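You operate a simulated robot arm through the tools that you are given. There is no shell and no other tool.

Carry out the task below with a simulated robot arm. There is one attempt and no reset: what you move stays moved.

JOB
Test machine three's emergency stop in mid-run, then get it ready again.
Fine: count of four with the UP key, START, push the red stop in while it runs; it is only a test, so pull it out, press RESET once, then clear the count to 0 with DOWN.
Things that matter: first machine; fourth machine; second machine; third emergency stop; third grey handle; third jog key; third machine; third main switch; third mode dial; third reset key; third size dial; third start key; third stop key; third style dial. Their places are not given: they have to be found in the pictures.

The check looks at the end state, three seconds after you hand in, the way a careful person would. Anything else that was tipped, shoved, dropped, spilled or broken makes it a failure.

ROBOT AND FRAMES
A 7-joint arm with a two-finger parallel gripper, fixed in place. Base frame: the origin is at the foot of the arm, x ahead of it, y to its left, z up. Units: m, degrees, N and s.
With the tool pointing down near the work surface it reaches from about 0.36 to 0.88 m from the base axis. Its first joint turns from -143.0 to 143.0 degrees. Payload 3 kg.
Tool frame: the origin (TCP) lies between the finger pads and is the grasp point; the fingertips stand 0.03 m ahead of it; z points along the fingers, y is the line along which they close. The gripper opens to 0.094 m. The fingers are 0.028 m wide and 0.01 m thick; the gripper's body (0.05 by 0.096 m) begins 0.055 m behind the TCP.
Orientation is that of the tool frame in the base frame, as [roll, pitch, yaw] about the fixed x, y, z axes, in that order (R = Rz(yaw) Ry(pitch) Rx(roll)). With the fingers straight down and closing along the base's y, the tool's x points along the base's -x, its y along +y and its z along -z.

CONTROLS
- The arm moves only by the tool play_rows. Its argument "moves" is one flat list of numbers, 7 for each row, row after row: the shift along the tool's x, y, z in units of 50 mm (1.0 is 50 mm), then the turn, a rotation vector about the tool's x, y, z in units of 8 degrees (1.0 is 8 degrees), then the gripper command, from -1 (shut) to 1 (fully open), values between in proportion. In form: [dx, dy, dz, wx, wy, wz, grip, dx, dy, dz, wx, wy, wz, grip, ...]. A call has 1 to 20 rows; each row shifts and turns the commanded pose from where the row before left it, along the tool's axes as they then stand. A call with a number of a shift or a turn outside -1 to 1 is refused whole. Each row takes 0.2 s and may step no farther than 0.05 m and 8.6 degrees from the row before; otherwise, or with a gripper value out of range, the whole call is refused. A pose out of reach is approached as far as the arm can. The call stops where the force on the tool passes 90 N (or 10 N more than at its start, if that is more) or the arm is blocked; 0.2 s more then pass. The fingers move at their own pace (about 0.072 m/s each) and stop on an object; they squeeze with about 39 N. The grip force told is the motor's: it shows also when the fingers shut on nothing. Time passes only in rows, and 0.2 s behind the last, so rows that do not move let the fingers close. It gives the time, the measured TCP pose, the force on the tool (base axes), the opening and the grip force at its end, in the units of the frame above (readings bear some noise), with the torque about the TCP (base axes, N m) and any sound that the robot's microphone picked up.
- Cameras (640 x 400 px; columns grow to the right, rows downward): "scene" is fixed at [0.2081, 0.6612, 1.5446]; the picture's right is [-0.67, -0.74, 0.00], its down [-0.41, 0.37, -0.84] and it looks along [0.62, -0.56, -0.55] (base axes); focal length 355 px, centre (320, 200). "wrist" rides on the gripper at [0.076, 0.014, -0.102] in the tool frame; the picture's right is [-0.18, 0.98, 0.00], its down [-0.75, -0.14, -0.64] and it looks along [-0.63, -0.12, 0.77] (tool axes); focal length 243 px, centre (320, 200).
- capture(camera): a new picture of that camera. It takes no simulated time.
- point_at(camera, pixels): there is no depth. For up to 12 entries [column, row, z] of the newest picture of that camera ("zoom" is the newest enlarged one), the place [x, y] in the base frame at which the ray of that pixel passes the height z, good to about 0.002 m, but the place of the scene camera against the robot may be out by one fixed shift of up to 0.025 m in any direction. It takes no simulated time.
- zoom(camera, box): a new picture of the part [left, top, right, bottom] of that camera's present view, enlarged. It takes no simulated time.
- sign_off(): hands the job in; it is judged then, once.

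Unless the task says otherwise, let go and move clear before handing in.

The tools are called after "Call:" as name(argument=value, ...) on one line, values as JSON. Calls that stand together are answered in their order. play_rows: Moves the arm, as the interface text tells. Its arguments: {"type":"object","properties":{"moves":{"type":"array"}},"required":["moves"]} The other tools are called the same way: capture (camera) takes a picture; point_at (camera, pixels) gives the place at which the rays of pixels pass given heights; zoom (camera, box) takes an enlarged picture of a part of a camera's view; sign_off () hands the job in.

At the start:

```text
t: 0.0
eef_pos: [0.5313, 0.1398, 1.2484]
tcp_rot: [180.0, 0.0, -180.0]
ft_force: [0.3, 0.4, -0.6]
moment: [-0.01, 0.0, -0.01]
finger_gap: 0.0941
finger_force: 0.2
```

scene: 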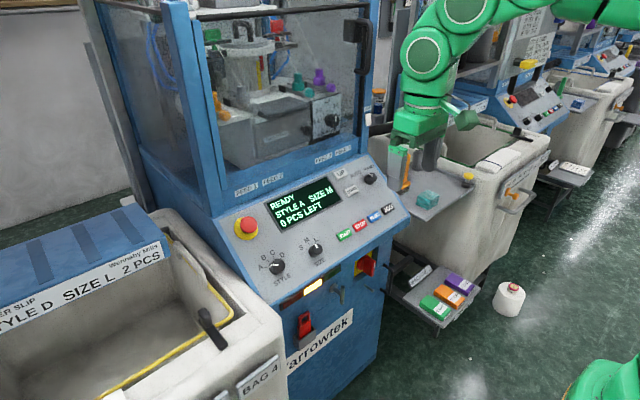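
wrist: 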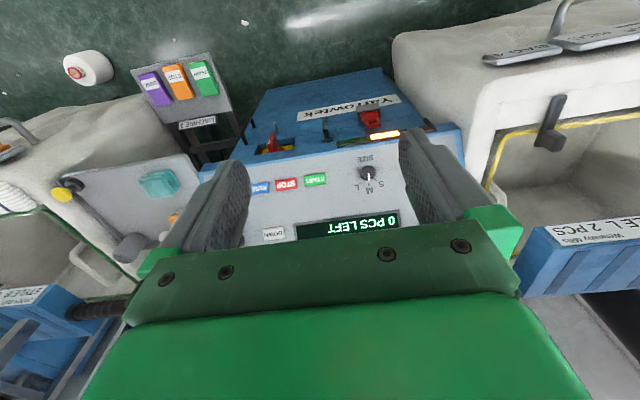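

The scene shows a machine with a console near (310, 220), the red stop at (246, 227), and bags and slips around it. I'll zoom in to find out which machine is number three and to read the labels.

Call:
zoom(camera="scene", box=[220, 150, 420, 275])

Call:
zoom(camera="scene", box=[380, 0, 640, 163])

Call:
zoom(camera="scene", box=[260, 240, 420, 400])

Call:
zoom(camera="wrist", box=[220, 90, 480, 253])

```text
3.20 times, centred on (320, 212) of scene
```

zoom: 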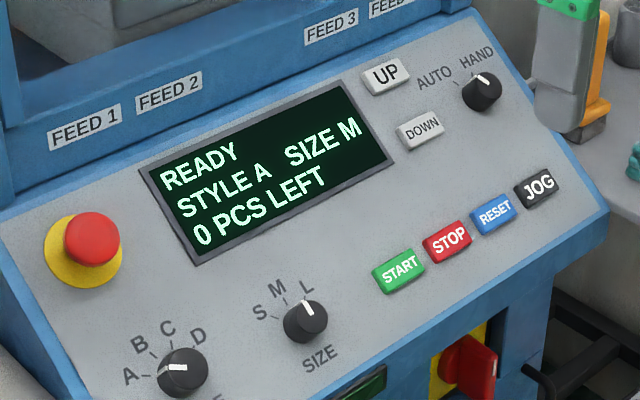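

```text
2.45 times, centred on (510, 82) of scene
```

zoom: 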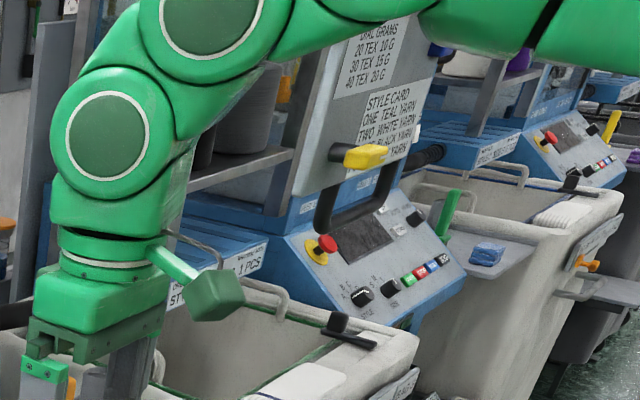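

```text
2.50 times, centred on (340, 320) of scene
```

zoom: 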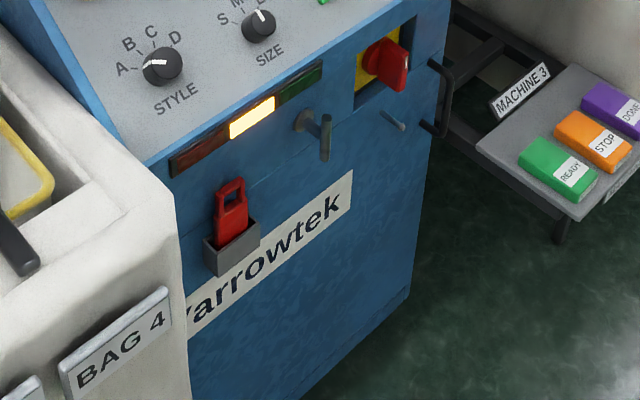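

```text
2.45 times, centred on (350, 172) of wrist
```

zoom: 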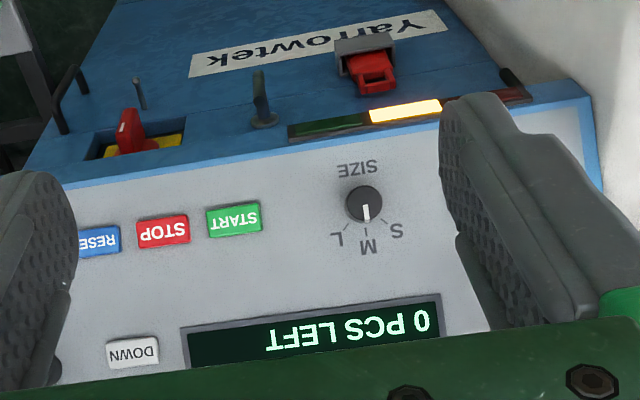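

The console in front shows READY / STYLE A / SIZE M / 0 PCS LEFT, and the tablet at its right foot reads "MACHINE 3". I'll look closer at the tablet, the mode dial and the neighbouring labels.

Call:
zoom(camera="scene", box=[330, 160, 400, 204])

Call:
zoom(camera="scene", box=[380, 240, 490, 340])

Call:
zoom(camera="scene", box=[80, 0, 400, 200])

Call:
zoom(camera="wrist", box=[0, 30, 260, 300])

Call:
zoom(camera="scene", box=[225, 190, 345, 300])

```text
9.09 times, centred on (365, 182) of scene
```

zoom: 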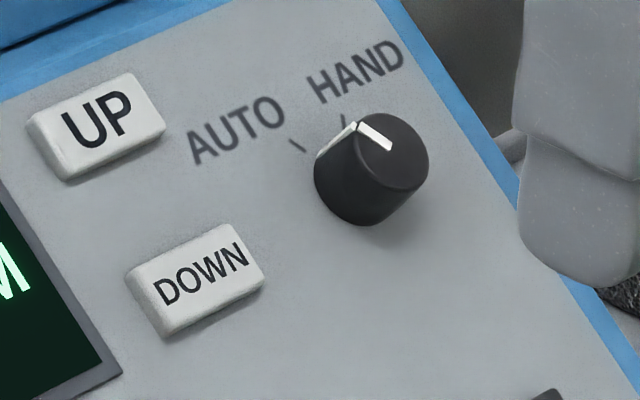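

```text
4.00 times, centred on (435, 290) of scene
```

zoom: 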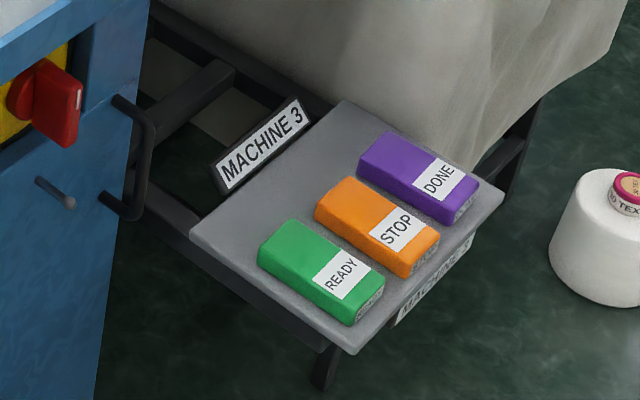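

```text
2.00 times, centred on (240, 100) of scene
```

zoom: 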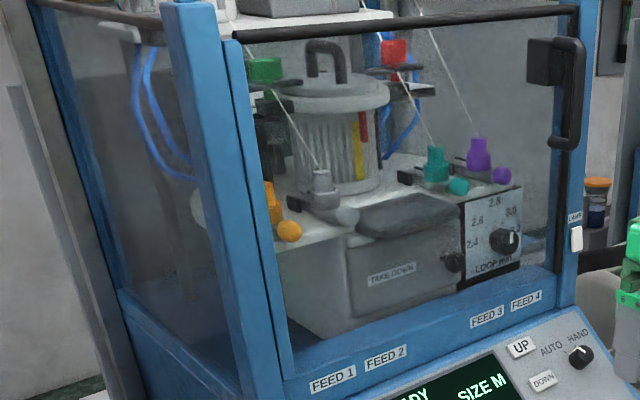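

```text
1.48 times, centred on (130, 165) of wrist
```

zoom: 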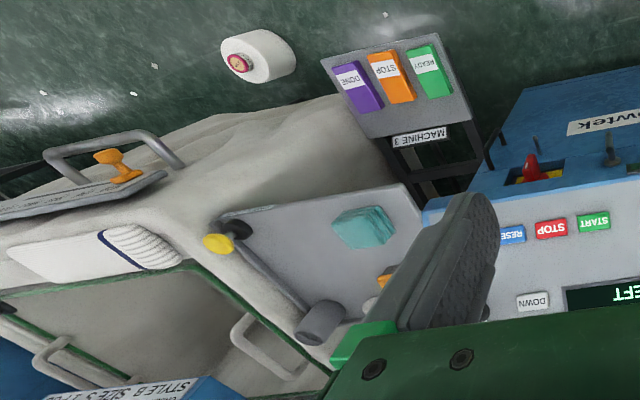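

```text
3.64 times, centred on (285, 245) of scene
```

zoom: 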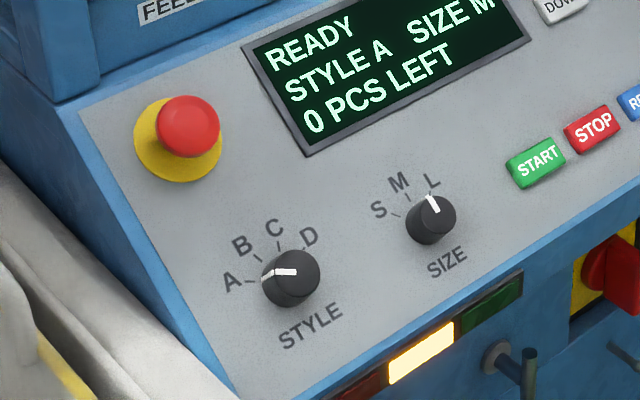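

Machine three is the one in front, with its mode dial on AUTO. I'll take wrist-camera rays for its keys now, then move and take a second view to triangulate the console plane.

Call:
zoom(camera="wrist", box=[230, 110, 430, 235])

```text
3.20 times, centred on (330, 172) of wrist
```

zoom: 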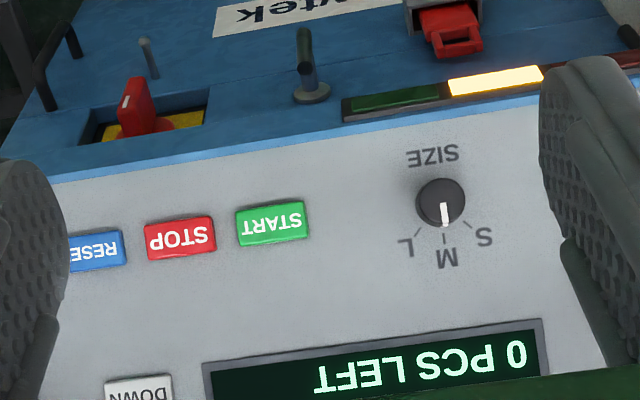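

START is at zoom (272,223), STOP at (180,239), and the screen corners at (541,321) and (205,364). I'll get their rays at two heights.

Call:
point_at(camera="zoom", pixels=[[272, 223, 0.9], [272, 223, 1.0], [180, 239, 0.9], [180, 239, 1.0], [541, 321, 0.9], [541, 321, 1.0], [205, 364, 0.9], [205, 364, 1.0], [440, 205, 0.9], [440, 205, 1.0], [50, 182, 0.9], [50, 182, 1.0]])

Call:
point_at(camera="scene", pixels=[[246, 227, 0.9], [246, 227, 1.0], [345, 236, 0.9], [345, 236, 1.0], [360, 226, 0.9], [360, 226, 1.0], [341, 174, 0.9], [341, 174, 1.0], [351, 190, 0.9], [351, 190, 1.0], [374, 216, 0.9], [374, 216, 1.0]])

```text
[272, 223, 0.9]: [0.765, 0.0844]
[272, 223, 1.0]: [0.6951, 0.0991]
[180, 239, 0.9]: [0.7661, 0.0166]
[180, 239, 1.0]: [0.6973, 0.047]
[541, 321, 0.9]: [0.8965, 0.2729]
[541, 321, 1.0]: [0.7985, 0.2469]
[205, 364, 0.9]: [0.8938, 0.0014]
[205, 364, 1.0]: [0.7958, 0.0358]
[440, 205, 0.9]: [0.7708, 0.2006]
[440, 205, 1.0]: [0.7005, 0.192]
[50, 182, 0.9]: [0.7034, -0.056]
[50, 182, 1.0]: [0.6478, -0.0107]
```

```text
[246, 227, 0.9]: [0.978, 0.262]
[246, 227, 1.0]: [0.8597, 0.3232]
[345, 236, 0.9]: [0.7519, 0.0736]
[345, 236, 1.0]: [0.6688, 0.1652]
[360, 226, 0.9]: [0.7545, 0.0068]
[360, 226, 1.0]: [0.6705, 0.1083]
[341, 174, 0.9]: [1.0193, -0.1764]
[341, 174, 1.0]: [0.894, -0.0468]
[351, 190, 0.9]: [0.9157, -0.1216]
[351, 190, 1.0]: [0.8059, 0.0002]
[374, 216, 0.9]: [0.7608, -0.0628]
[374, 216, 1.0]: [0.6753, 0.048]
```

START comes out roughly at z≈0.9 and x≈0.76. I'll move back and to the left, clear of everything, for a second viewpoint.

Call:
play_rows(moves=[0.7, 0.7, 0, 0, 0, 0, 1, 0.7, 0.7, 0, 0, 0, 0, 1, 0.7, 0.7, 0, 0, 0, 0, 1, 0, 0, 0, 0, 0, 0, 1, 0, 0, 0, 0, 0, 0, 1])

Call:
capture(camera="wrist")

```text
t: 1.2
eef_pos: [0.4266, 0.2439, 1.2494]
tcp_rot: [-180.0, 0.0, -180.0]
ft_force: [-0.3, -0.6, -0.6]
moment: [-0.01, 0.03, 0.0]
finger_gap: 0.0941
finger_force: 0.2
```

```text
taken
```

wrist: 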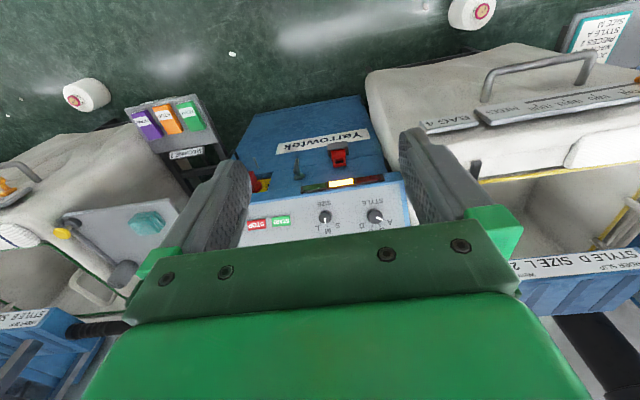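

The console is at (240–410, 185–245), seen from farther off. I'll tilt the tool forward by about 40°, towards the console normal, to get a fuller view.

Call:
play_rows(moves=[0, 0, 0, 0, -1, 0, 1, 0, 0, 0, 0, -1, 0, 1, 0, 0, 0, 0, -1, 0, 1, 0, 0, 0, 0, -1, 0, 1, 0, 0, 0, 0, -1, 0, 1, 0, 0, 0, 0, 0, 0, 1, 0, 0, 0, 0, 0, 0, 1])

Call:
capture(camera="wrist")

Call:
capture(camera="scene")

```text
t: 2.5
eef_pos: [0.4307, 0.2911, 1.1551]
tcp_rot: [170.2, 19.9, 177.7]
ft_force: [0.7, -0.4, 0.0]
moment: [0.0, -0.03, 0.0]
finger_gap: 0.0942
finger_force: 0.0
stopped in row 6: the arm was blocked; the commanded pose is now the measured one
```

```text
taken
```

wrist: 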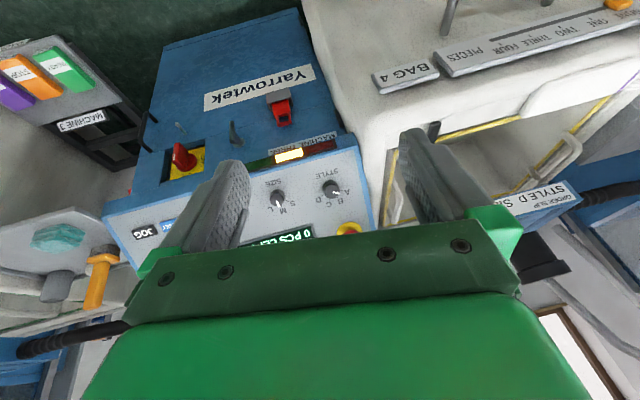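

```text
taken
```

scene: 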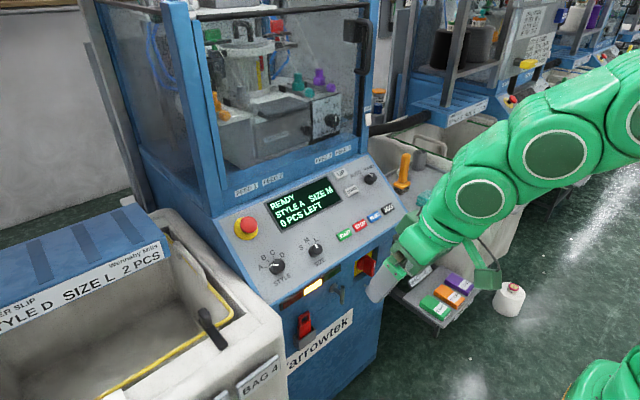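

The arm was blocked by its own folding, since that pose was too close to the base, and it touched nothing. I'll move outward and up, then level the roll.

Call:
play_rows(moves=[-0.659, -0.423, -0.371, 0, 0, 0, 1, -0.659, -0.423, -0.371, 0, 0, 0, 1, -0.659, -0.423, -0.371, 0, 0, 0, 1, -0.659, -0.423, -0.371, 0, 0, 0, 1, 0, 0, 0, 0.6, 0, 0, 1, 0, 0, 0, 0.6, 0, 0, 1, 0, 0, 0, 0, 0, 0, 1, 0, 0, 0, 0, 0, 0, 1])

Call:
capture(camera="wrist")

```text
t: 4.3
eef_pos: [0.5294, 0.1933, 1.2614]
tcp_rot: [179.9, 20.5, 177.8]
ft_force: [0.9, 0.3, 0.4]
moment: [0.01, 0.0, 0.03]
finger_gap: 0.0941
finger_force: 0.1
```

```text
taken
```

wrist: 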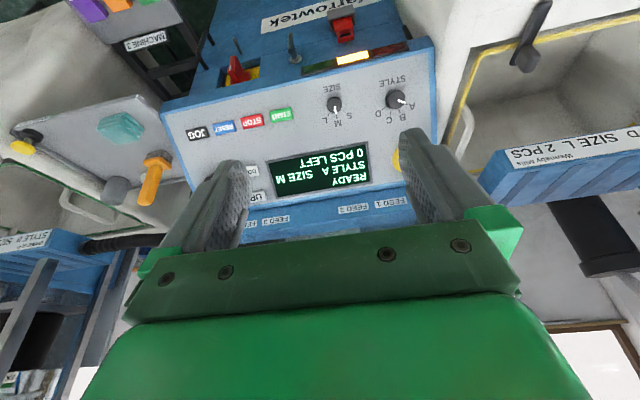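

This gives a good view: the console shows JOG (197,133), RESET (224,127), STOP (251,121), START (281,115), the dials and the screen. I'll zoom in and take rays.

Call:
zoom(camera="wrist", box=[170, 60, 450, 235])

```text
2.29 times, centred on (310, 148) of wrist
```

zoom: 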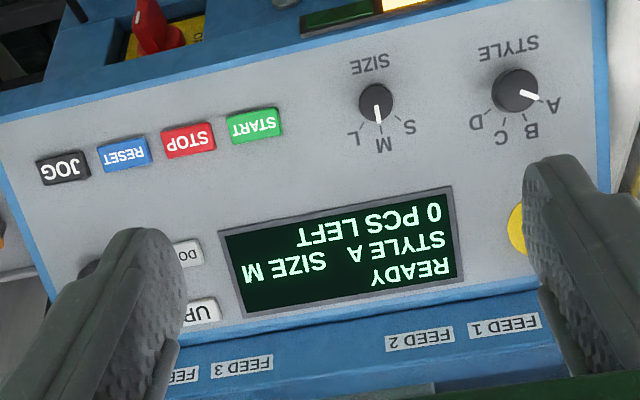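

Call:
point_at(camera="zoom", pixels=[[255, 126, 0.9], [255, 126, 1.0], [188, 140, 0.9], [188, 140, 1.0], [453, 187, 0.9], [453, 187, 1.0], [219, 233, 0.9], [219, 233, 1.0], [464, 286, 0.9], [464, 286, 1.0], [243, 318, 0.9], [243, 318, 1.0]])

Call:
point_at(camera="zoom", pixels=[[124, 155, 0.9], [124, 155, 1.0], [63, 168, 0.9], [63, 168, 1.0], [2, 160, 0.9], [2, 160, 1.0], [588, 0, 0.9], [588, 0, 1.0], [377, 103, 0.9], [377, 103, 1.0], [514, 92, 0.9], [514, 92, 1.0]])

```text
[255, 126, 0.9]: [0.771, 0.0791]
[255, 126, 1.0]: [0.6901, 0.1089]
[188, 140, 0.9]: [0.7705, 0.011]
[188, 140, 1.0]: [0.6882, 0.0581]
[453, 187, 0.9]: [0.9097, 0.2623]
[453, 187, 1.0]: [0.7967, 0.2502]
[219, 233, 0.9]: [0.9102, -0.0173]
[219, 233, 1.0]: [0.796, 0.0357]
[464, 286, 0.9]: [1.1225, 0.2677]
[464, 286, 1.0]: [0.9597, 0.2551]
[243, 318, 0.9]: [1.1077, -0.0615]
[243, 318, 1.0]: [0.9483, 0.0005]
```

```text
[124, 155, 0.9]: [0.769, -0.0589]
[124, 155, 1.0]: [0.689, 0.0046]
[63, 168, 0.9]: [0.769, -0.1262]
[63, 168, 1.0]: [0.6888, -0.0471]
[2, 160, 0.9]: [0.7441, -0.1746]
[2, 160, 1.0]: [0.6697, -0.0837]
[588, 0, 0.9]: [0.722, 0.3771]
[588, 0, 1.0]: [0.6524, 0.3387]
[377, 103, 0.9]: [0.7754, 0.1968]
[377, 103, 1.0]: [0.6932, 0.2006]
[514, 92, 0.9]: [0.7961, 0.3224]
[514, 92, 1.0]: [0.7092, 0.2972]
```

Triangulation puts START at roughly (0.735, 0.09, 0.94), but the baseline is small. I'll square the yaw and shift 0.25 m to the right for a wider one.

Call:
play_rows(moves=[0, 0, 0, -0.096, 0, -0.258, 1, 0, -1, 0, 0, 0, 0, 1, 0, -1, 0, 0, 0, 0, 1, 0, -1, 0, 0, 0, 0, 1, 0, -1, 0, 0, 0, 0, 1, 0, -1, 0, 0, 0, 0, 1, 0, 0, 0, 0, 0, 0, 1, 0, 0, 0, 0, 0, 0, 1])

Call:
capture(camera="wrist")

Call:
zoom(camera="wrist", box=[220, 60, 500, 235])

```text
t: 6.1
eef_pos: [0.5282, -0.0586, 1.2607]
tcp_rot: [179.9, 20.5, -179.9]
ft_force: [-0.5, 0.2, 0.3]
moment: [0.02, 0.04, 0.02]
finger_gap: 0.094
finger_force: 0.1
```

```text
taken
```

wrist: 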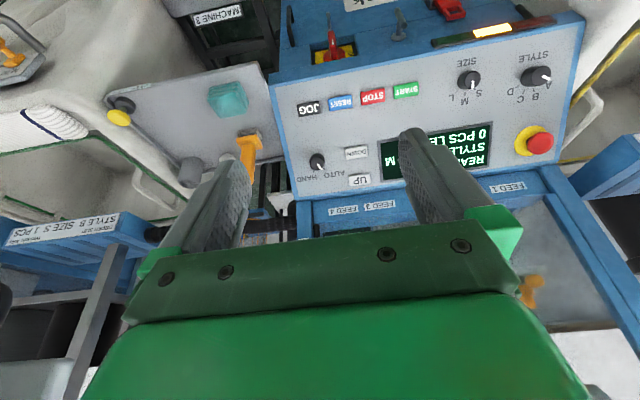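

```text
2.29 times, centred on (360, 148) of wrist
```

zoom: 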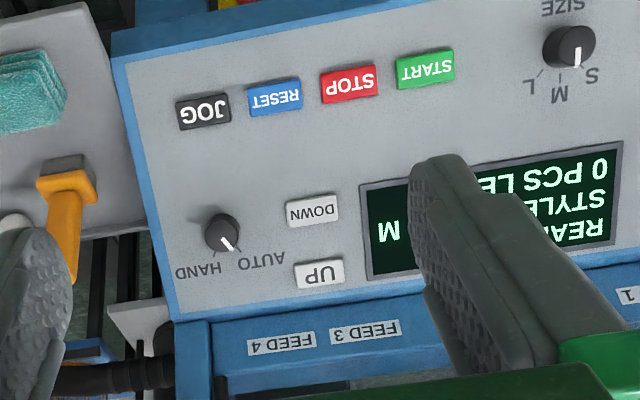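

Now every key is visible, with DOWN at zoom (312,210), UP at (319,272) and the e-stop at wrist (540,143). I'll take rays.

Call:
point_at(camera="zoom", pixels=[[425, 68, 0.9], [425, 68, 1.0], [349, 82, 0.9], [349, 82, 1.0], [275, 96, 0.9], [275, 96, 1.0], [203, 110, 0.9], [203, 110, 1.0], [360, 185, 0.9], [360, 185, 1.0], [369, 281, 0.9], [369, 281, 1.0]])

Call:
point_at(camera="zoom", pixels=[[312, 210, 0.9], [312, 210, 1.0], [319, 272, 0.9], [319, 272, 1.0], [622, 141, 0.9], [622, 141, 1.0], [614, 243, 0.9], [614, 243, 1.0], [114, 62, 0.9], [114, 62, 1.0], [222, 230, 0.9], [222, 230, 1.0]])

Call:
point_at(camera="wrist", pixels=[[540, 143, 0.9], [540, 143, 1.0], [526, 141, 0.9], [526, 141, 1.0]])

```text
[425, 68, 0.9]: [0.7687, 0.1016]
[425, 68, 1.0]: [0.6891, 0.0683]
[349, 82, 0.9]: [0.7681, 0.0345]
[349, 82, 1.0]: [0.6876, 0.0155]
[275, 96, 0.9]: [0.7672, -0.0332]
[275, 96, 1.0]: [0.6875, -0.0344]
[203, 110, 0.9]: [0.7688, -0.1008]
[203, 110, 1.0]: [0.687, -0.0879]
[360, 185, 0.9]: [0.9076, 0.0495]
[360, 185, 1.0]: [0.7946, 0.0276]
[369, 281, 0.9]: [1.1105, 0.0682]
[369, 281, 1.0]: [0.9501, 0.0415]
```

```text
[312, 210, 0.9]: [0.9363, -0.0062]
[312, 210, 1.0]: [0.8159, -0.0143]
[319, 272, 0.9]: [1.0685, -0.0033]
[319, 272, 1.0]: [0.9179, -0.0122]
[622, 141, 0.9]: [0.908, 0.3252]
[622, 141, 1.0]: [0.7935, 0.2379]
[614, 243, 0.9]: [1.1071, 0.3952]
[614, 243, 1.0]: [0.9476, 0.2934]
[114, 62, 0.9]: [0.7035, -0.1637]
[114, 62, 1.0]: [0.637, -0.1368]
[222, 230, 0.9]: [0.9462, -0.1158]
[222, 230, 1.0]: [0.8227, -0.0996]
```

```text
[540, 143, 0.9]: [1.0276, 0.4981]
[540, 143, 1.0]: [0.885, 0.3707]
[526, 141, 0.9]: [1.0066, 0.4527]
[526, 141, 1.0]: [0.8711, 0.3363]
```

The wide baseline gives a consistent set of positions:

| Item | x | y | z |
|---|---|---|---|
| START | 0.741 | 0.090 | 0.936 |
| STOP | 0.740 | 0.028 | 0.936 |
| RESET | 0.736 | -0.034 | 0.940 |
| DOWN | ≈0.817 | ≈-0.014 | ≈0.999 |
| UP | ≈0.863 | ≈-0.016 | ≈1.037 |
| E-stop head | ≈0.836 | ≈0.328 | ≈1.033 |

The console slope is about 39°. I'll move out over the UP/DOWN keys and tilt to match the slope.

Call:
play_rows(moves=[-0.684, 0.176, 0.684, 0, 0, 0, 1, -0.684, 0.176, 0.684, 0, 0, 0, 1, -0.684, 0.176, 0.684, 0, 0, 0, 1, -0.684, 0.176, 0.684, 0, 0, 0, 1, 0, 0, 0, 0, -0.77, 0, 1, 0, 0, 0, 0, -0.77, 0, 1, 0, 0, 0, 0, -0.77, 0, 1, 0, 0, 0, 0, 0, 0, 1, 0, 0, 0, 0, 0, 0, 1])

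Call:
capture(camera="wrist")

Call:
capture(camera="scene")

```text
t: 8.1
eef_pos: [0.7057, -0.021, 1.1808]
tcp_rot: [179.8, 39.0, 180.0]
ft_force: [0.1, -1.0, -0.7]
moment: [0.02, 0.0, -0.03]
finger_gap: 0.094
finger_force: 0.0
```

```text
taken
```

wrist: 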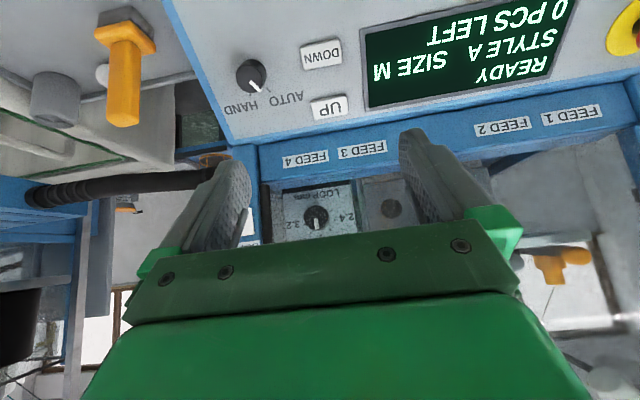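

```text
taken
```

scene: 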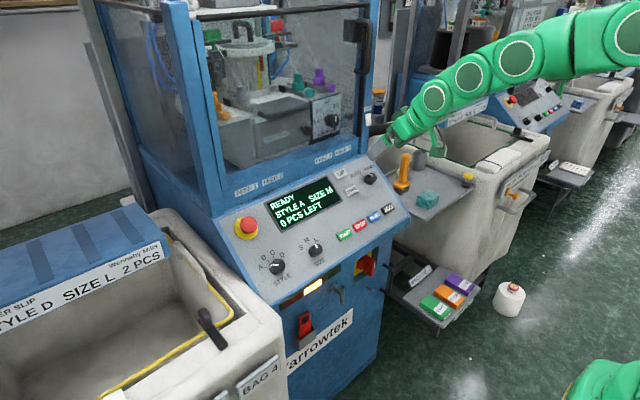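

The pose was reached with a 39° tilt. Now I'll refine UP at (329,108) and DOWN at (321,54) with this nearer view.

Call:
zoom(camera="wrist", box=[220, 0, 420, 125])

Call:
point_at(camera="wrist", pixels=[[328.5, 107.5, 0.95], [328.5, 107.5, 1.05], [321, 53.5, 0.95], [321, 53.5, 1.05], [259, 145, 0.95], [259, 145, 1.05], [229, 144, 0.95], [229, 144, 1.05], [251, 75, 0.95], [251, 75, 1.05]])

```text
3.20 times, centred on (320, 62) of wrist
```

zoom: 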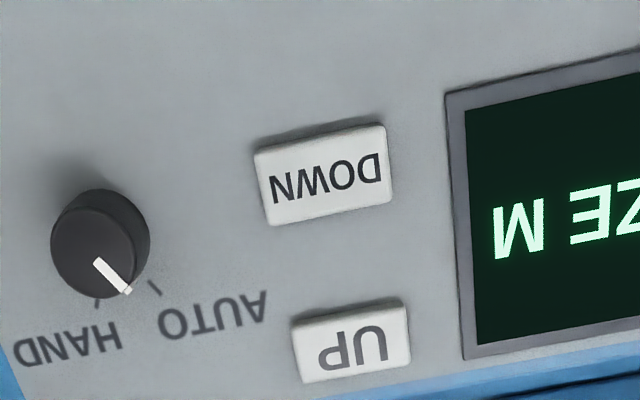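

```text
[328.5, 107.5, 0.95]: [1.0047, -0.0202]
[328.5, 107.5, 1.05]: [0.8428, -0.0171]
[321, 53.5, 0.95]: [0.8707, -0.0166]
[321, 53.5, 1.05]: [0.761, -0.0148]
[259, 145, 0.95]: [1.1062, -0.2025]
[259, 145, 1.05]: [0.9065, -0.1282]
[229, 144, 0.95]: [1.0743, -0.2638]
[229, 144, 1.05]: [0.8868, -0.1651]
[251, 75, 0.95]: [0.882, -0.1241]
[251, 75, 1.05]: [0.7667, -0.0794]
```

UP and DOWN agree with the slope: UP is ≈(0.863, -0.016, 1.037) and DOWN is ≈(0.816, -0.015, 1.000). I'll shut the fingers and move to about 30 mm above UP, along the normal.

Call:
play_rows(moves=[0, 0, 0, 0, 0, 0, -1, 0, 0, 0, 0, 0, 0, -1, 0, 0, 0, 0, 0, 0, -1, -0.157, 0.025, 0.755, 0, 0, 0, -1, -0.157, 0.025, 0.755, 0, 0, 0, -1, -0.157, 0.025, 0.755, 0, 0, 0, -1, -0.157, 0.025, 0.755, 0, 0, 0, -1, 0, 0, 0, 0, 0, 0, -1, 0, 0, 0, 0, 0, 0, -1])

Call:
capture(camera="wrist")

Call:
capture(camera="scene")

Call:
zoom(camera="scene", box=[290, 120, 450, 240])

```text
t: 10.1
eef_pos: [0.8231, -0.0161, 1.0844]
tcp_rot: [180.0, 39.0, 179.8]
ft_force: [0.0, -0.8, 0.6]
moment: [-0.05, -0.02, -0.01]
finger_gap: 0.0
finger_force: 33.3
```

```text
taken
```

wrist: 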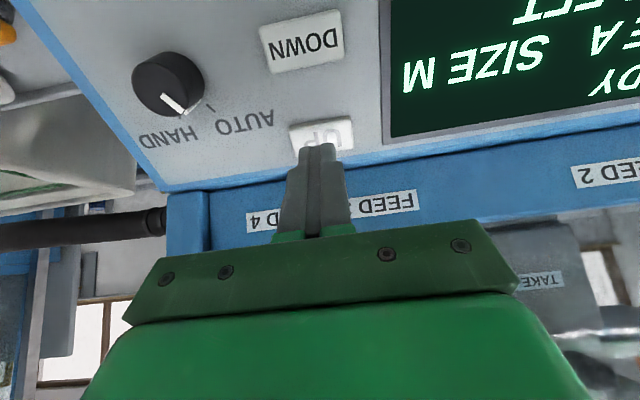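

```text
taken
```

scene: 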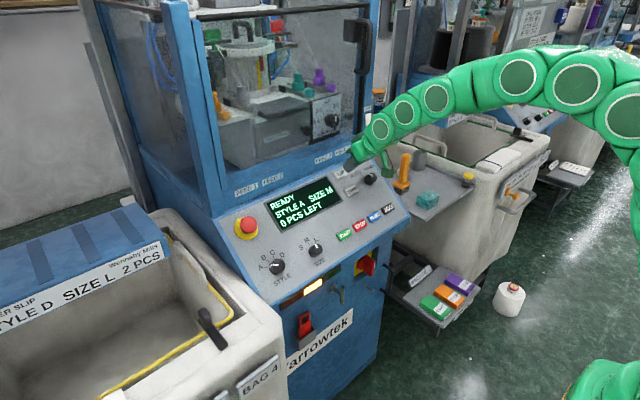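

```text
3.33 times, centred on (370, 180) of scene
```

zoom: 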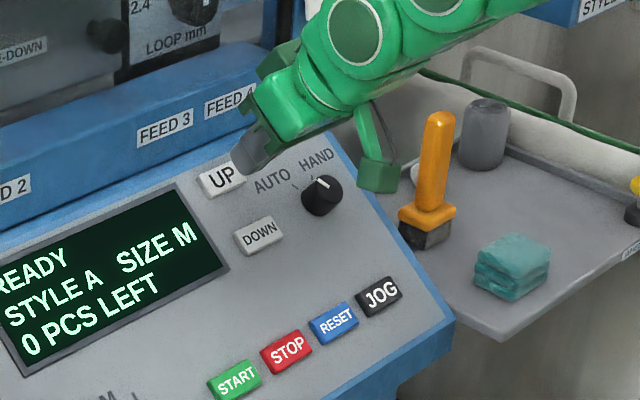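

The tips are lined up on UP, with tip (318,147) and key (321,134) and about 30 mm to go. I'll advance 24 mm and nudge 2 mm downslope.

Call:
play_rows(moves=[0.04, 0, 0.24, 0, 0, 0, -1, 0, 0, 0.24, 0, 0, 0, -1, 0, 0, 0, 0, 0, 0, -1])

Call:
zoom(camera="scene", box=[250, 140, 410, 260])

Call:
zoom(camera="wrist", box=[240, 80, 400, 200])

```text
t: 10.9
eef_pos: [0.8388, -0.0172, 1.0609]
tcp_rot: [179.9, 38.9, -180.0]
ft_force: [-0.4, -0.3, 0.3]
moment: [0.02, 0.0, 0.02]
finger_gap: 0.0
finger_force: 33.8
```

```text
3.33 times, centred on (330, 200) of scene
```

zoom: 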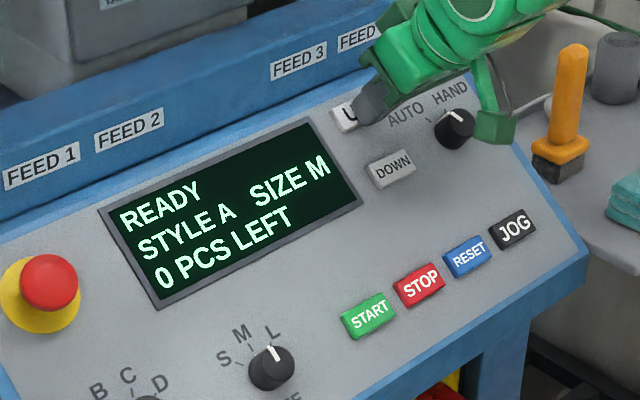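

```text
3.33 times, centred on (320, 140) of wrist
```

zoom: 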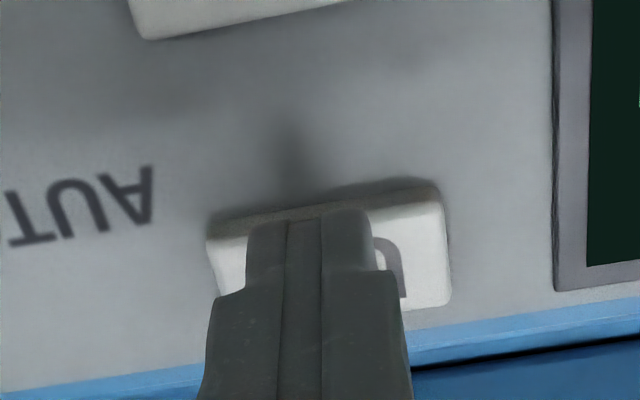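

The tip is right over UP with about 5 mm to go and no force yet. I'll step down in 2 mm rows.

Call:
play_rows(moves=[0, 0, 0.04, 0, 0, 0, -1, 0, 0, 0.04, 0, 0, 0, -1, 0, 0, 0.04, 0, 0, 0, -1])

Call:
zoom(camera="scene", box=[250, 140, 410, 260])

```text
t: 11.7
eef_pos: [0.8419, -0.0177, 1.0574]
tcp_rot: [180.0, 39.0, 179.9]
ft_force: [-1.5, 0.0, 1.9]
moment: [-0.05, 0.02, -0.02]
finger_gap: 0.0
finger_force: 33.3
heard: click
```

```text
3.33 times, centred on (330, 200) of scene
```

zoom: 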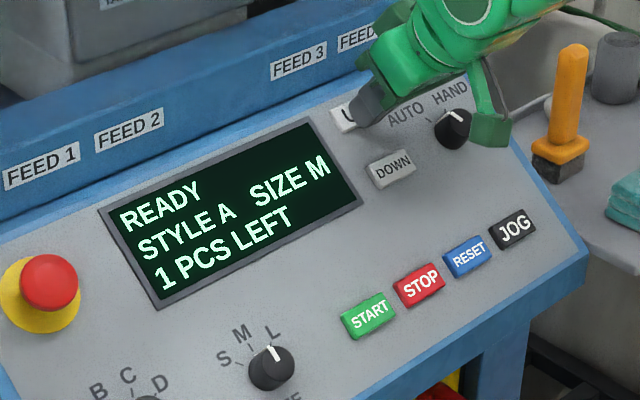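

There was one click and the display now reads "1 PCS LEFT". I'll back off 8 mm and press again the same way.

Call:
play_rows(moves=[0, 0, -0.08, 0, 0, 0, -1, 0, 0, -0.08, 0, 0, 0, -1, 0, 0, 0, 0, 0, 0, -1, 0, 0, 0.08, 0, 0, 0, -1, 0, 0, 0.08, 0, 0, 0, -1])

Call:
zoom(camera="scene", box=[250, 140, 410, 260])

```text
t: 12.9
eef_pos: [0.8432, -0.0174, 1.0583]
tcp_rot: [179.8, 38.9, 179.9]
ft_force: [-0.7, -1.8, 1.2]
moment: [0.0, 0.01, -0.03]
finger_gap: 0.0001
finger_force: 32.8
heard: click
```

```text
3.33 times, centred on (330, 200) of scene
```

zoom: 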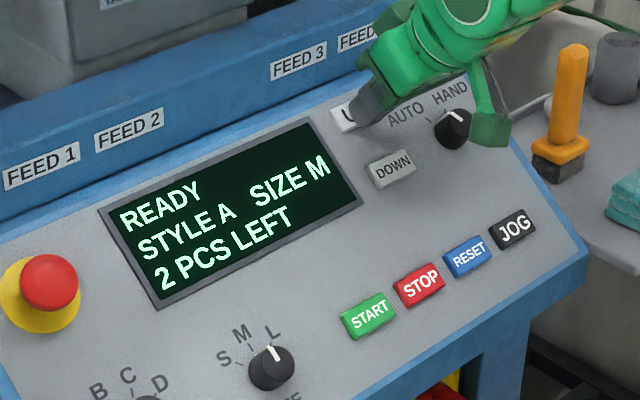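

One click again and the display reads 2. I'll repeat the press.

Call:
play_rows(moves=[0, 0, -0.08, 0, 0, 0, -1, 0, 0, -0.08, 0, 0, 0, -1, 0, 0, 0, 0, 0, 0, -1, 0, 0, 0.08, 0, 0, 0, -1, 0, 0, 0.08, 0, 0, 0, -1])

Call:
zoom(camera="scene", box=[250, 140, 410, 260])

```text
t: 14.1
eef_pos: [0.8411, -0.0172, 1.059]
tcp_rot: [179.9, 39.0, -180.0]
ft_force: [-1.0, -1.3, 1.7]
moment: [0.03, 0.0, 0.01]
finger_gap: 0.0
finger_force: 33.5
heard: click
```

```text
3.33 times, centred on (330, 200) of scene
```

zoom: 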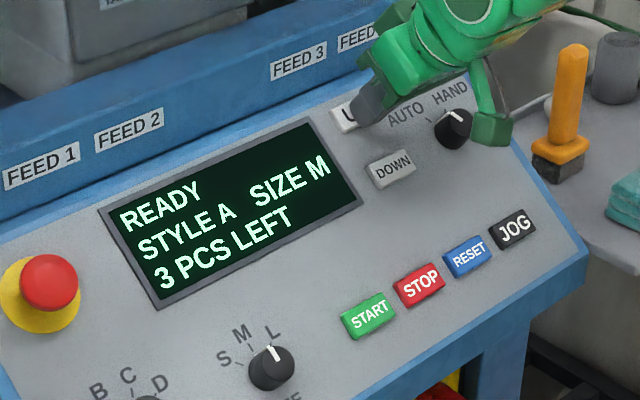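

The display now reads 3, so I'll make one more press.

Call:
play_rows(moves=[0, 0, -0.08, 0, 0, 0, -1, 0, 0, -0.08, 0, 0, 0, -1, 0, 0, 0, 0, 0, 0, -1, 0, 0, 0.08, 0, 0, 0, -1, 0, 0, 0.08, 0, 0, 0, -1])

Call:
zoom(camera="scene", box=[250, 140, 410, 260])

```text
t: 15.3
eef_pos: [0.841, -0.0164, 1.059]
tcp_rot: [179.9, 39.0, 180.0]
ft_force: [-1.3, -1.2, 0.6]
moment: [0.02, 0.03, -0.01]
finger_gap: 0.0
finger_force: 33.2
heard: click
```

```text
3.33 times, centred on (330, 200) of scene
```

zoom: 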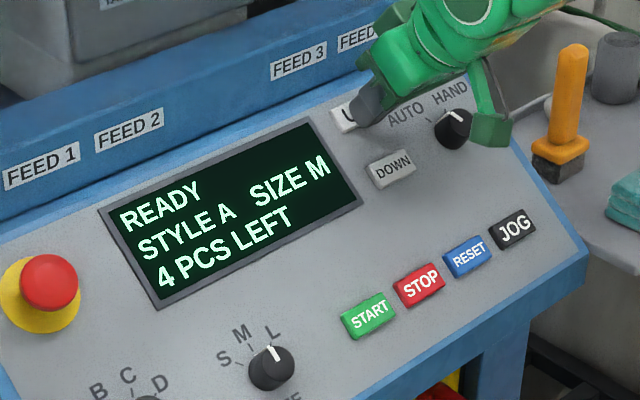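

The count is 4. I'll retreat 100 mm along the normal, then cross over to the e-stop with the fingers opening to measure it before starting.

Call:
play_rows(moves=[0, 0, -1, 0, 0, 0, -1, 0, 0, -1, 0, 0, 0, -1, 0.0586, 0.986, -0.0366, 0, 0, 0, 1, 0.0586, 0.986, -0.0366, 0, 0, 0, 1, 0.0586, 0.986, -0.0366, 0, 0, 0, 1, 0.0586, 0.986, -0.0366, 0, 0, 0, 1, 0.0586, 0.986, -0.0366, 0, 0, 0, 1, 0.0586, 0.986, -0.0366, 0, 0, 0, 1, 0.0586, 0.986, -0.0366, 0, 0, 0, 1, 0, 0, 0, 0, 0, 0, 1, 0, 0, 0, 0, 0, 0, 1])

Call:
capture(camera="wrist")

Call:
capture(camera="scene")

```text
t: 17.7
eef_pos: [0.7547, 0.3272, 1.1324]
tcp_rot: [179.9, 38.9, 179.9]
ft_force: [-0.5, -0.1, 0.6]
moment: [0.01, 0.03, 0.01]
finger_gap: 0.0942
finger_force: 0.1
```

```text
taken
```

wrist: 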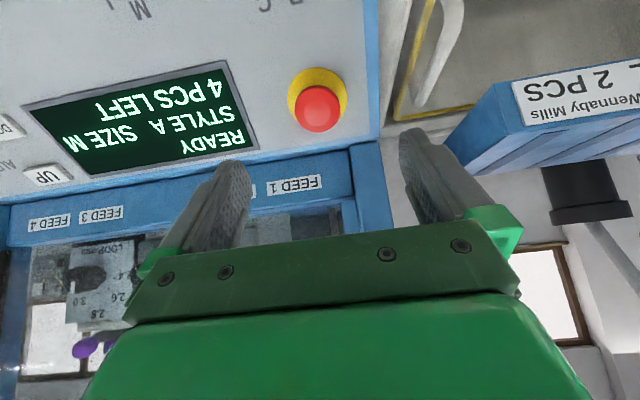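

```text
taken
```

scene: 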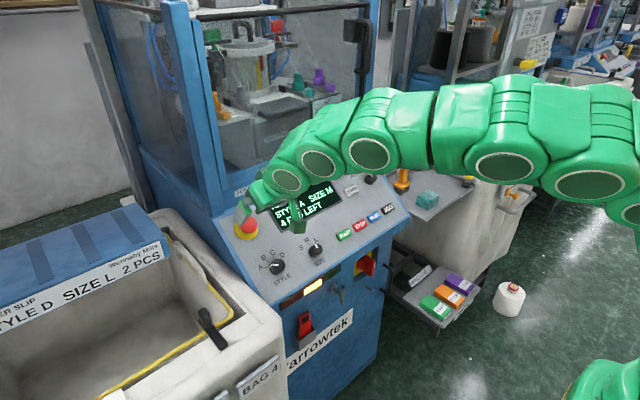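

The e-stop head is at wrist (318,109) with its yellow plate behind it. I'll take rays to pin its position.

Call:
zoom(camera="wrist", box=[260, 50, 380, 150])

Call:
point_at(camera="wrist", pixels=[[318, 109, 0.95], [318, 109, 1.05], [318, 98, 0.95], [318, 98, 1.05], [372, 137, 0.95], [372, 137, 1.05]])

```text
4.00 times, centred on (320, 100) of wrist
```

zoom: 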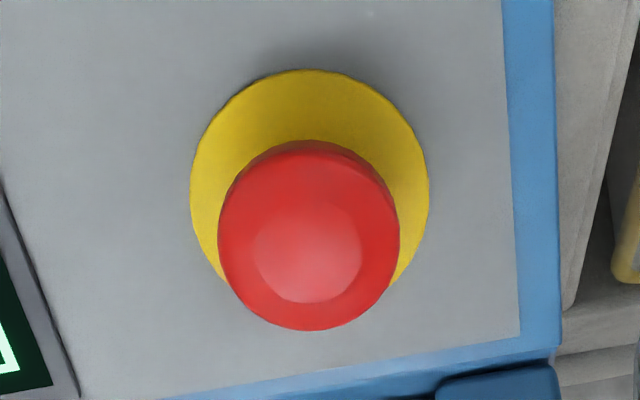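

```text
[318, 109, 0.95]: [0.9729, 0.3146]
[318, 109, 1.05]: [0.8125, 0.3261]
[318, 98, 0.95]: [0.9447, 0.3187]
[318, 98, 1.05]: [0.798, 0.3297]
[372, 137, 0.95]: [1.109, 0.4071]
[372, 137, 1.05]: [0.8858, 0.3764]
```

The e-stop's face stands ~35 mm off its plate, on the axis near y≈0.325, with a head about 43 mm across. I'll now shut the fingers and go to about 30 mm above START.

Call:
play_rows(moves=[0.447, -0.791, 0, 0, 0, 0, -1, 0.447, -0.791, 0, 0, 0, 0, -1, 0.447, -0.791, 0, 0, 0, 0, -1, 0.447, -0.791, 0, 0, 0, 0, -1, 0.447, -0.791, 0, 0, 0, 0, -1, 0.447, -0.791, 0, 0, 0, 0, -1, 0, 0, 0.836, 0, 0, 0, -1, 0, 0, 0.836, 0, 0, 0, -1, 0, 0, 0, 0, 0, 0, -1, 0, 0, 0, 0, 0, 0, -1])

Call:
capture(camera="wrist")

Call:
capture(camera="scene")

```text
t: 19.9
eef_pos: [0.7035, 0.088, 0.9848]
tcp_rot: [180.0, 39.0, 179.9]
ft_force: [0.8, -1.3, 1.2]
moment: [0.0, 0.03, -0.02]
finger_gap: 0.0
finger_force: 33.2
```

```text
taken
```

wrist: 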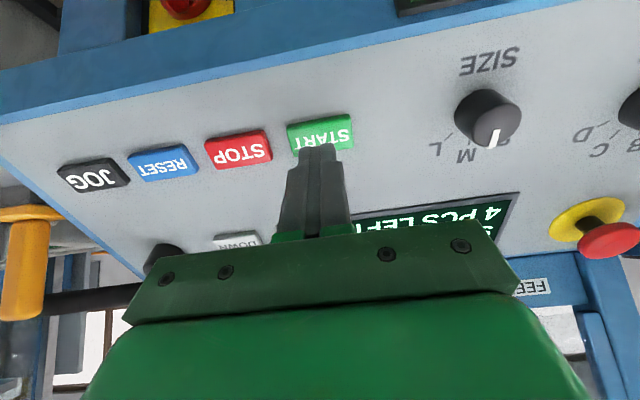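

```text
taken
```

scene: 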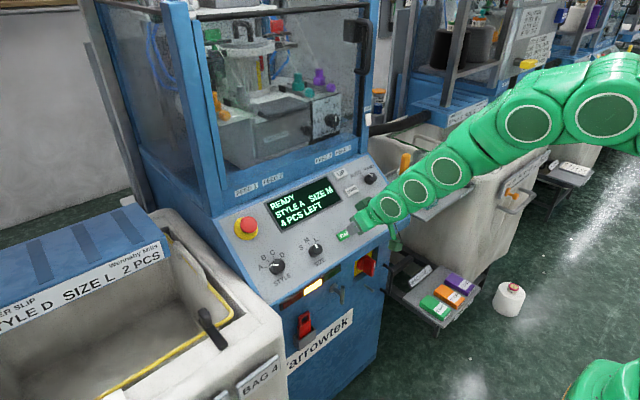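

The tip lines up with START: the key is at (321,132), and the e-stop cap on its thinner stem is visible at (605,240). I'll advance 24 mm and then press in 2 mm rows.

Call:
play_rows(moves=[0.04, 0, 0.24, 0, 0, 0, -1, 0, 0, 0.24, 0, 0, 0, -1, 0, 0, 0.04, 0, 0, 0, -1, 0, 0, 0.04, 0, 0, 0, -1, 0, 0, 0.04, 0, 0, 0, -1])

Call:
zoom(camera="scene", box=[220, 150, 420, 300])

```text
t: 21.1
eef_pos: [0.7204, 0.0894, 0.9588]
tcp_rot: [180.0, 39.0, -180.0]
ft_force: [-5.5, 0.4, 7.8]
moment: [0.03, 0.08, -0.02]
finger_gap: 0.0
finger_force: 32.5
heard: click
```

```text
2.67 times, centred on (320, 225) of scene
```

zoom: 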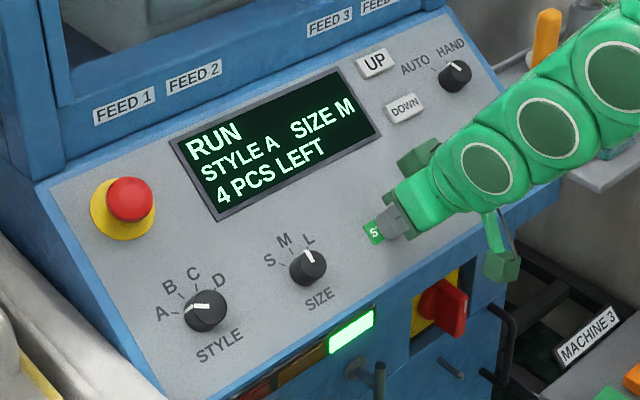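

The display shows RUN and the green lamp is lit. I'll lift 75 mm, cross to the e-stop and close in to touch its cap.

Call:
play_rows(moves=[0, 0, -0.75, 0, 0, 0, -1, 0, 0, -0.75, 0, 0, 0, -1, -0.439, 0.787, 0, 0, 0, 0, -1, -0.439, 0.787, 0, 0, 0, 0, -1, -0.439, 0.787, 0, 0, 0, 0, -1, -0.439, 0.787, 0, 0, 0, 0, -1, -0.439, 0.787, 0, 0, 0, 0, -1, -0.439, 0.787, 0, 0, 0, 0, -1, 0, 0, 0.35, 0, 0, 0, -1, 0, 0, 0.35, 0, 0, 0, -1, 0, 0, 0.06, 0, 0, 0, -1, 0, 0, 0.06, 0, 0, 0, -1])

Call:
capture(camera="wrist")

Call:
capture(camera="scene")

Call:
zoom(camera="scene", box=[220, 150, 420, 300])

```text
t: 23.7
eef_pos: [0.801, 0.3267, 1.0671]
tcp_rot: [179.8, 38.9, 179.9]
ft_force: [-0.1, -0.6, -0.4]
moment: [0.0, -0.01, -0.01]
finger_gap: 0.0
finger_force: 32.7
```

```text
taken
```

wrist: 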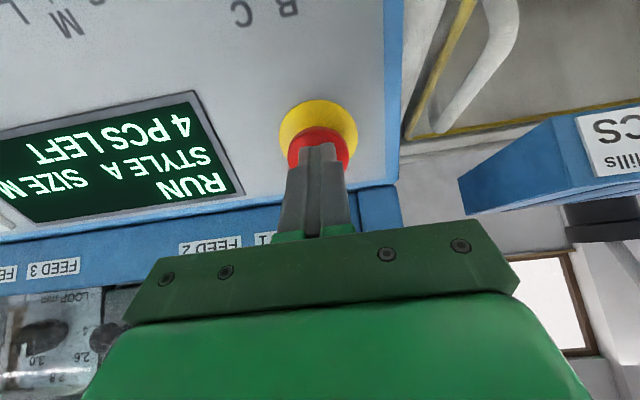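

```text
taken
```

scene: 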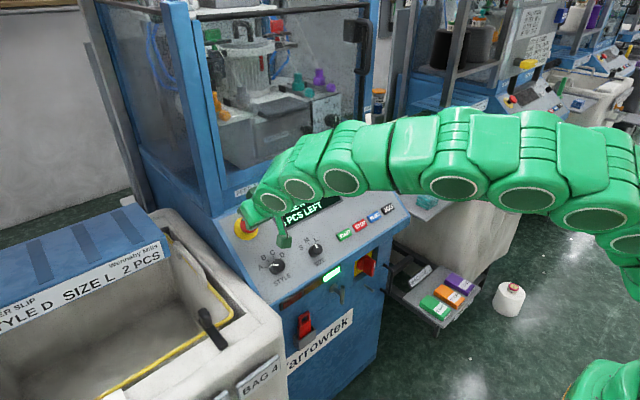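

```text
2.67 times, centred on (320, 225) of scene
```

zoom: 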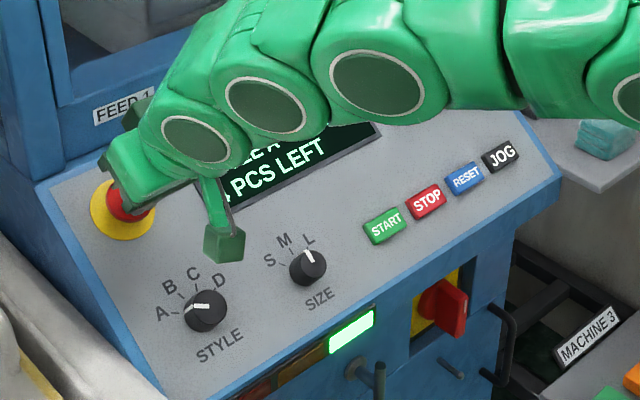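

It's still RUN at 4 PCS and the tip is just at the cap, with no force yet. I'll push in along the normal in 3 mm rows.

Call:
play_rows(moves=[0, 0, 0.06, 0, 0, 0, -1, 0, 0, 0.06, 0, 0, 0, -1, 0, 0, 0.06, 0, 0, 0, -1, 0, 0, 0.06, 0, 0, 0, -1])

Call:
capture(camera="wrist")

Call:
zoom(camera="scene", box=[220, 150, 420, 300])

```text
t: 24.7
eef_pos: [0.8083, 0.328, 1.0594]
tcp_rot: [179.9, 38.9, -179.9]
ft_force: [-21.0, -3.9, 11.6]
moment: [-0.15, 0.57, 0.03]
finger_gap: 0.0002
finger_force: 33.4
```

```text
taken
```

wrist: 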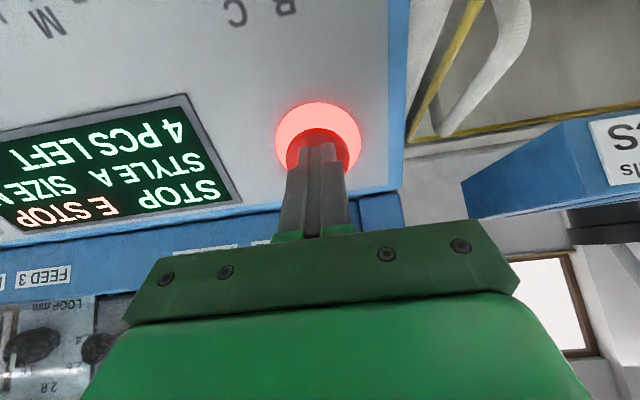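

```text
2.67 times, centred on (320, 225) of scene
```

zoom: 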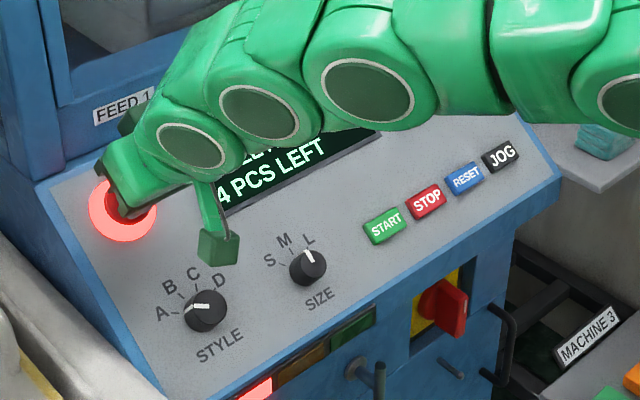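

The display now says STOP / E STOP and the plate glows red, so it was pushed in mid-run with 4 pieces left. I'll back off 70 mm and open the fingers to see whether it latched.

Call:
play_rows(moves=[0, 0, -0.5, 0, 0, 0, -1, 0, 0, -0.9, 0, 0, 0, -1, 0, 0, 0, 0, 0, 0, 1, 0, 0, 0, 0, 0, 0, 1, 0, 0, 0, 0, 0, 0, 1, 0, 0, 0, 0, 0, 0, 1])

Call:
capture(camera="wrist")

Call:
zoom(camera="wrist", box=[240, 50, 400, 150])

Call:
zoom(camera="scene", box=[200, 170, 320, 260])

```text
t: 26.1
eef_pos: [0.7668, 0.326, 1.1143]
tcp_rot: [179.9, 39.0, -180.0]
ft_force: [0.2, -0.1, -0.4]
moment: [0.02, -0.01, -0.04]
finger_gap: 0.0939
finger_force: 0.0
```

```text
taken
```

wrist: 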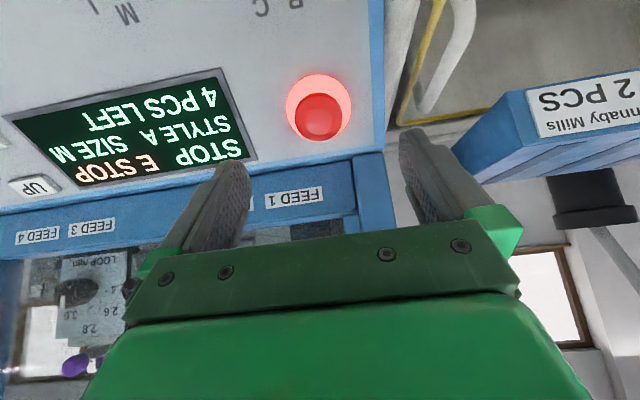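

```text
4.00 times, centred on (320, 100) of wrist
```

zoom: 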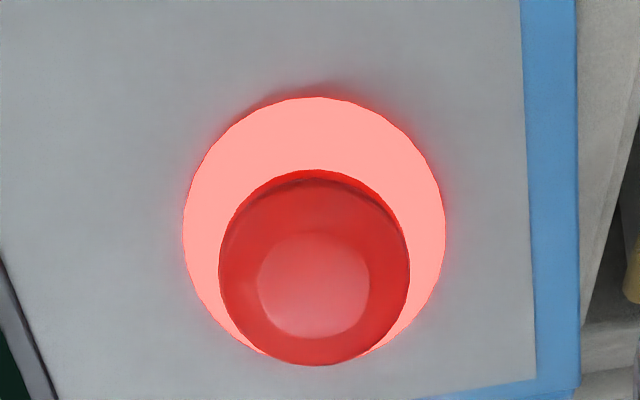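

```text
4.44 times, centred on (260, 215) of scene
```

zoom: 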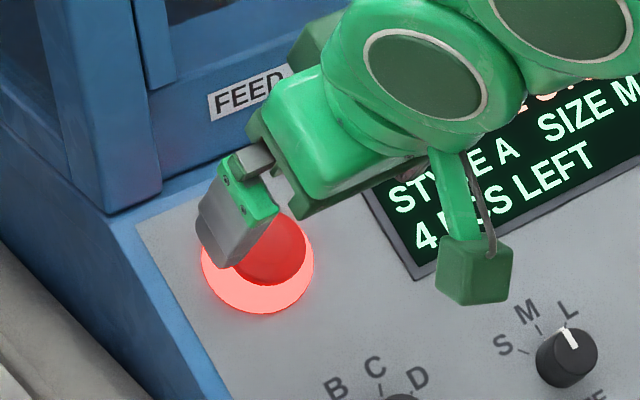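

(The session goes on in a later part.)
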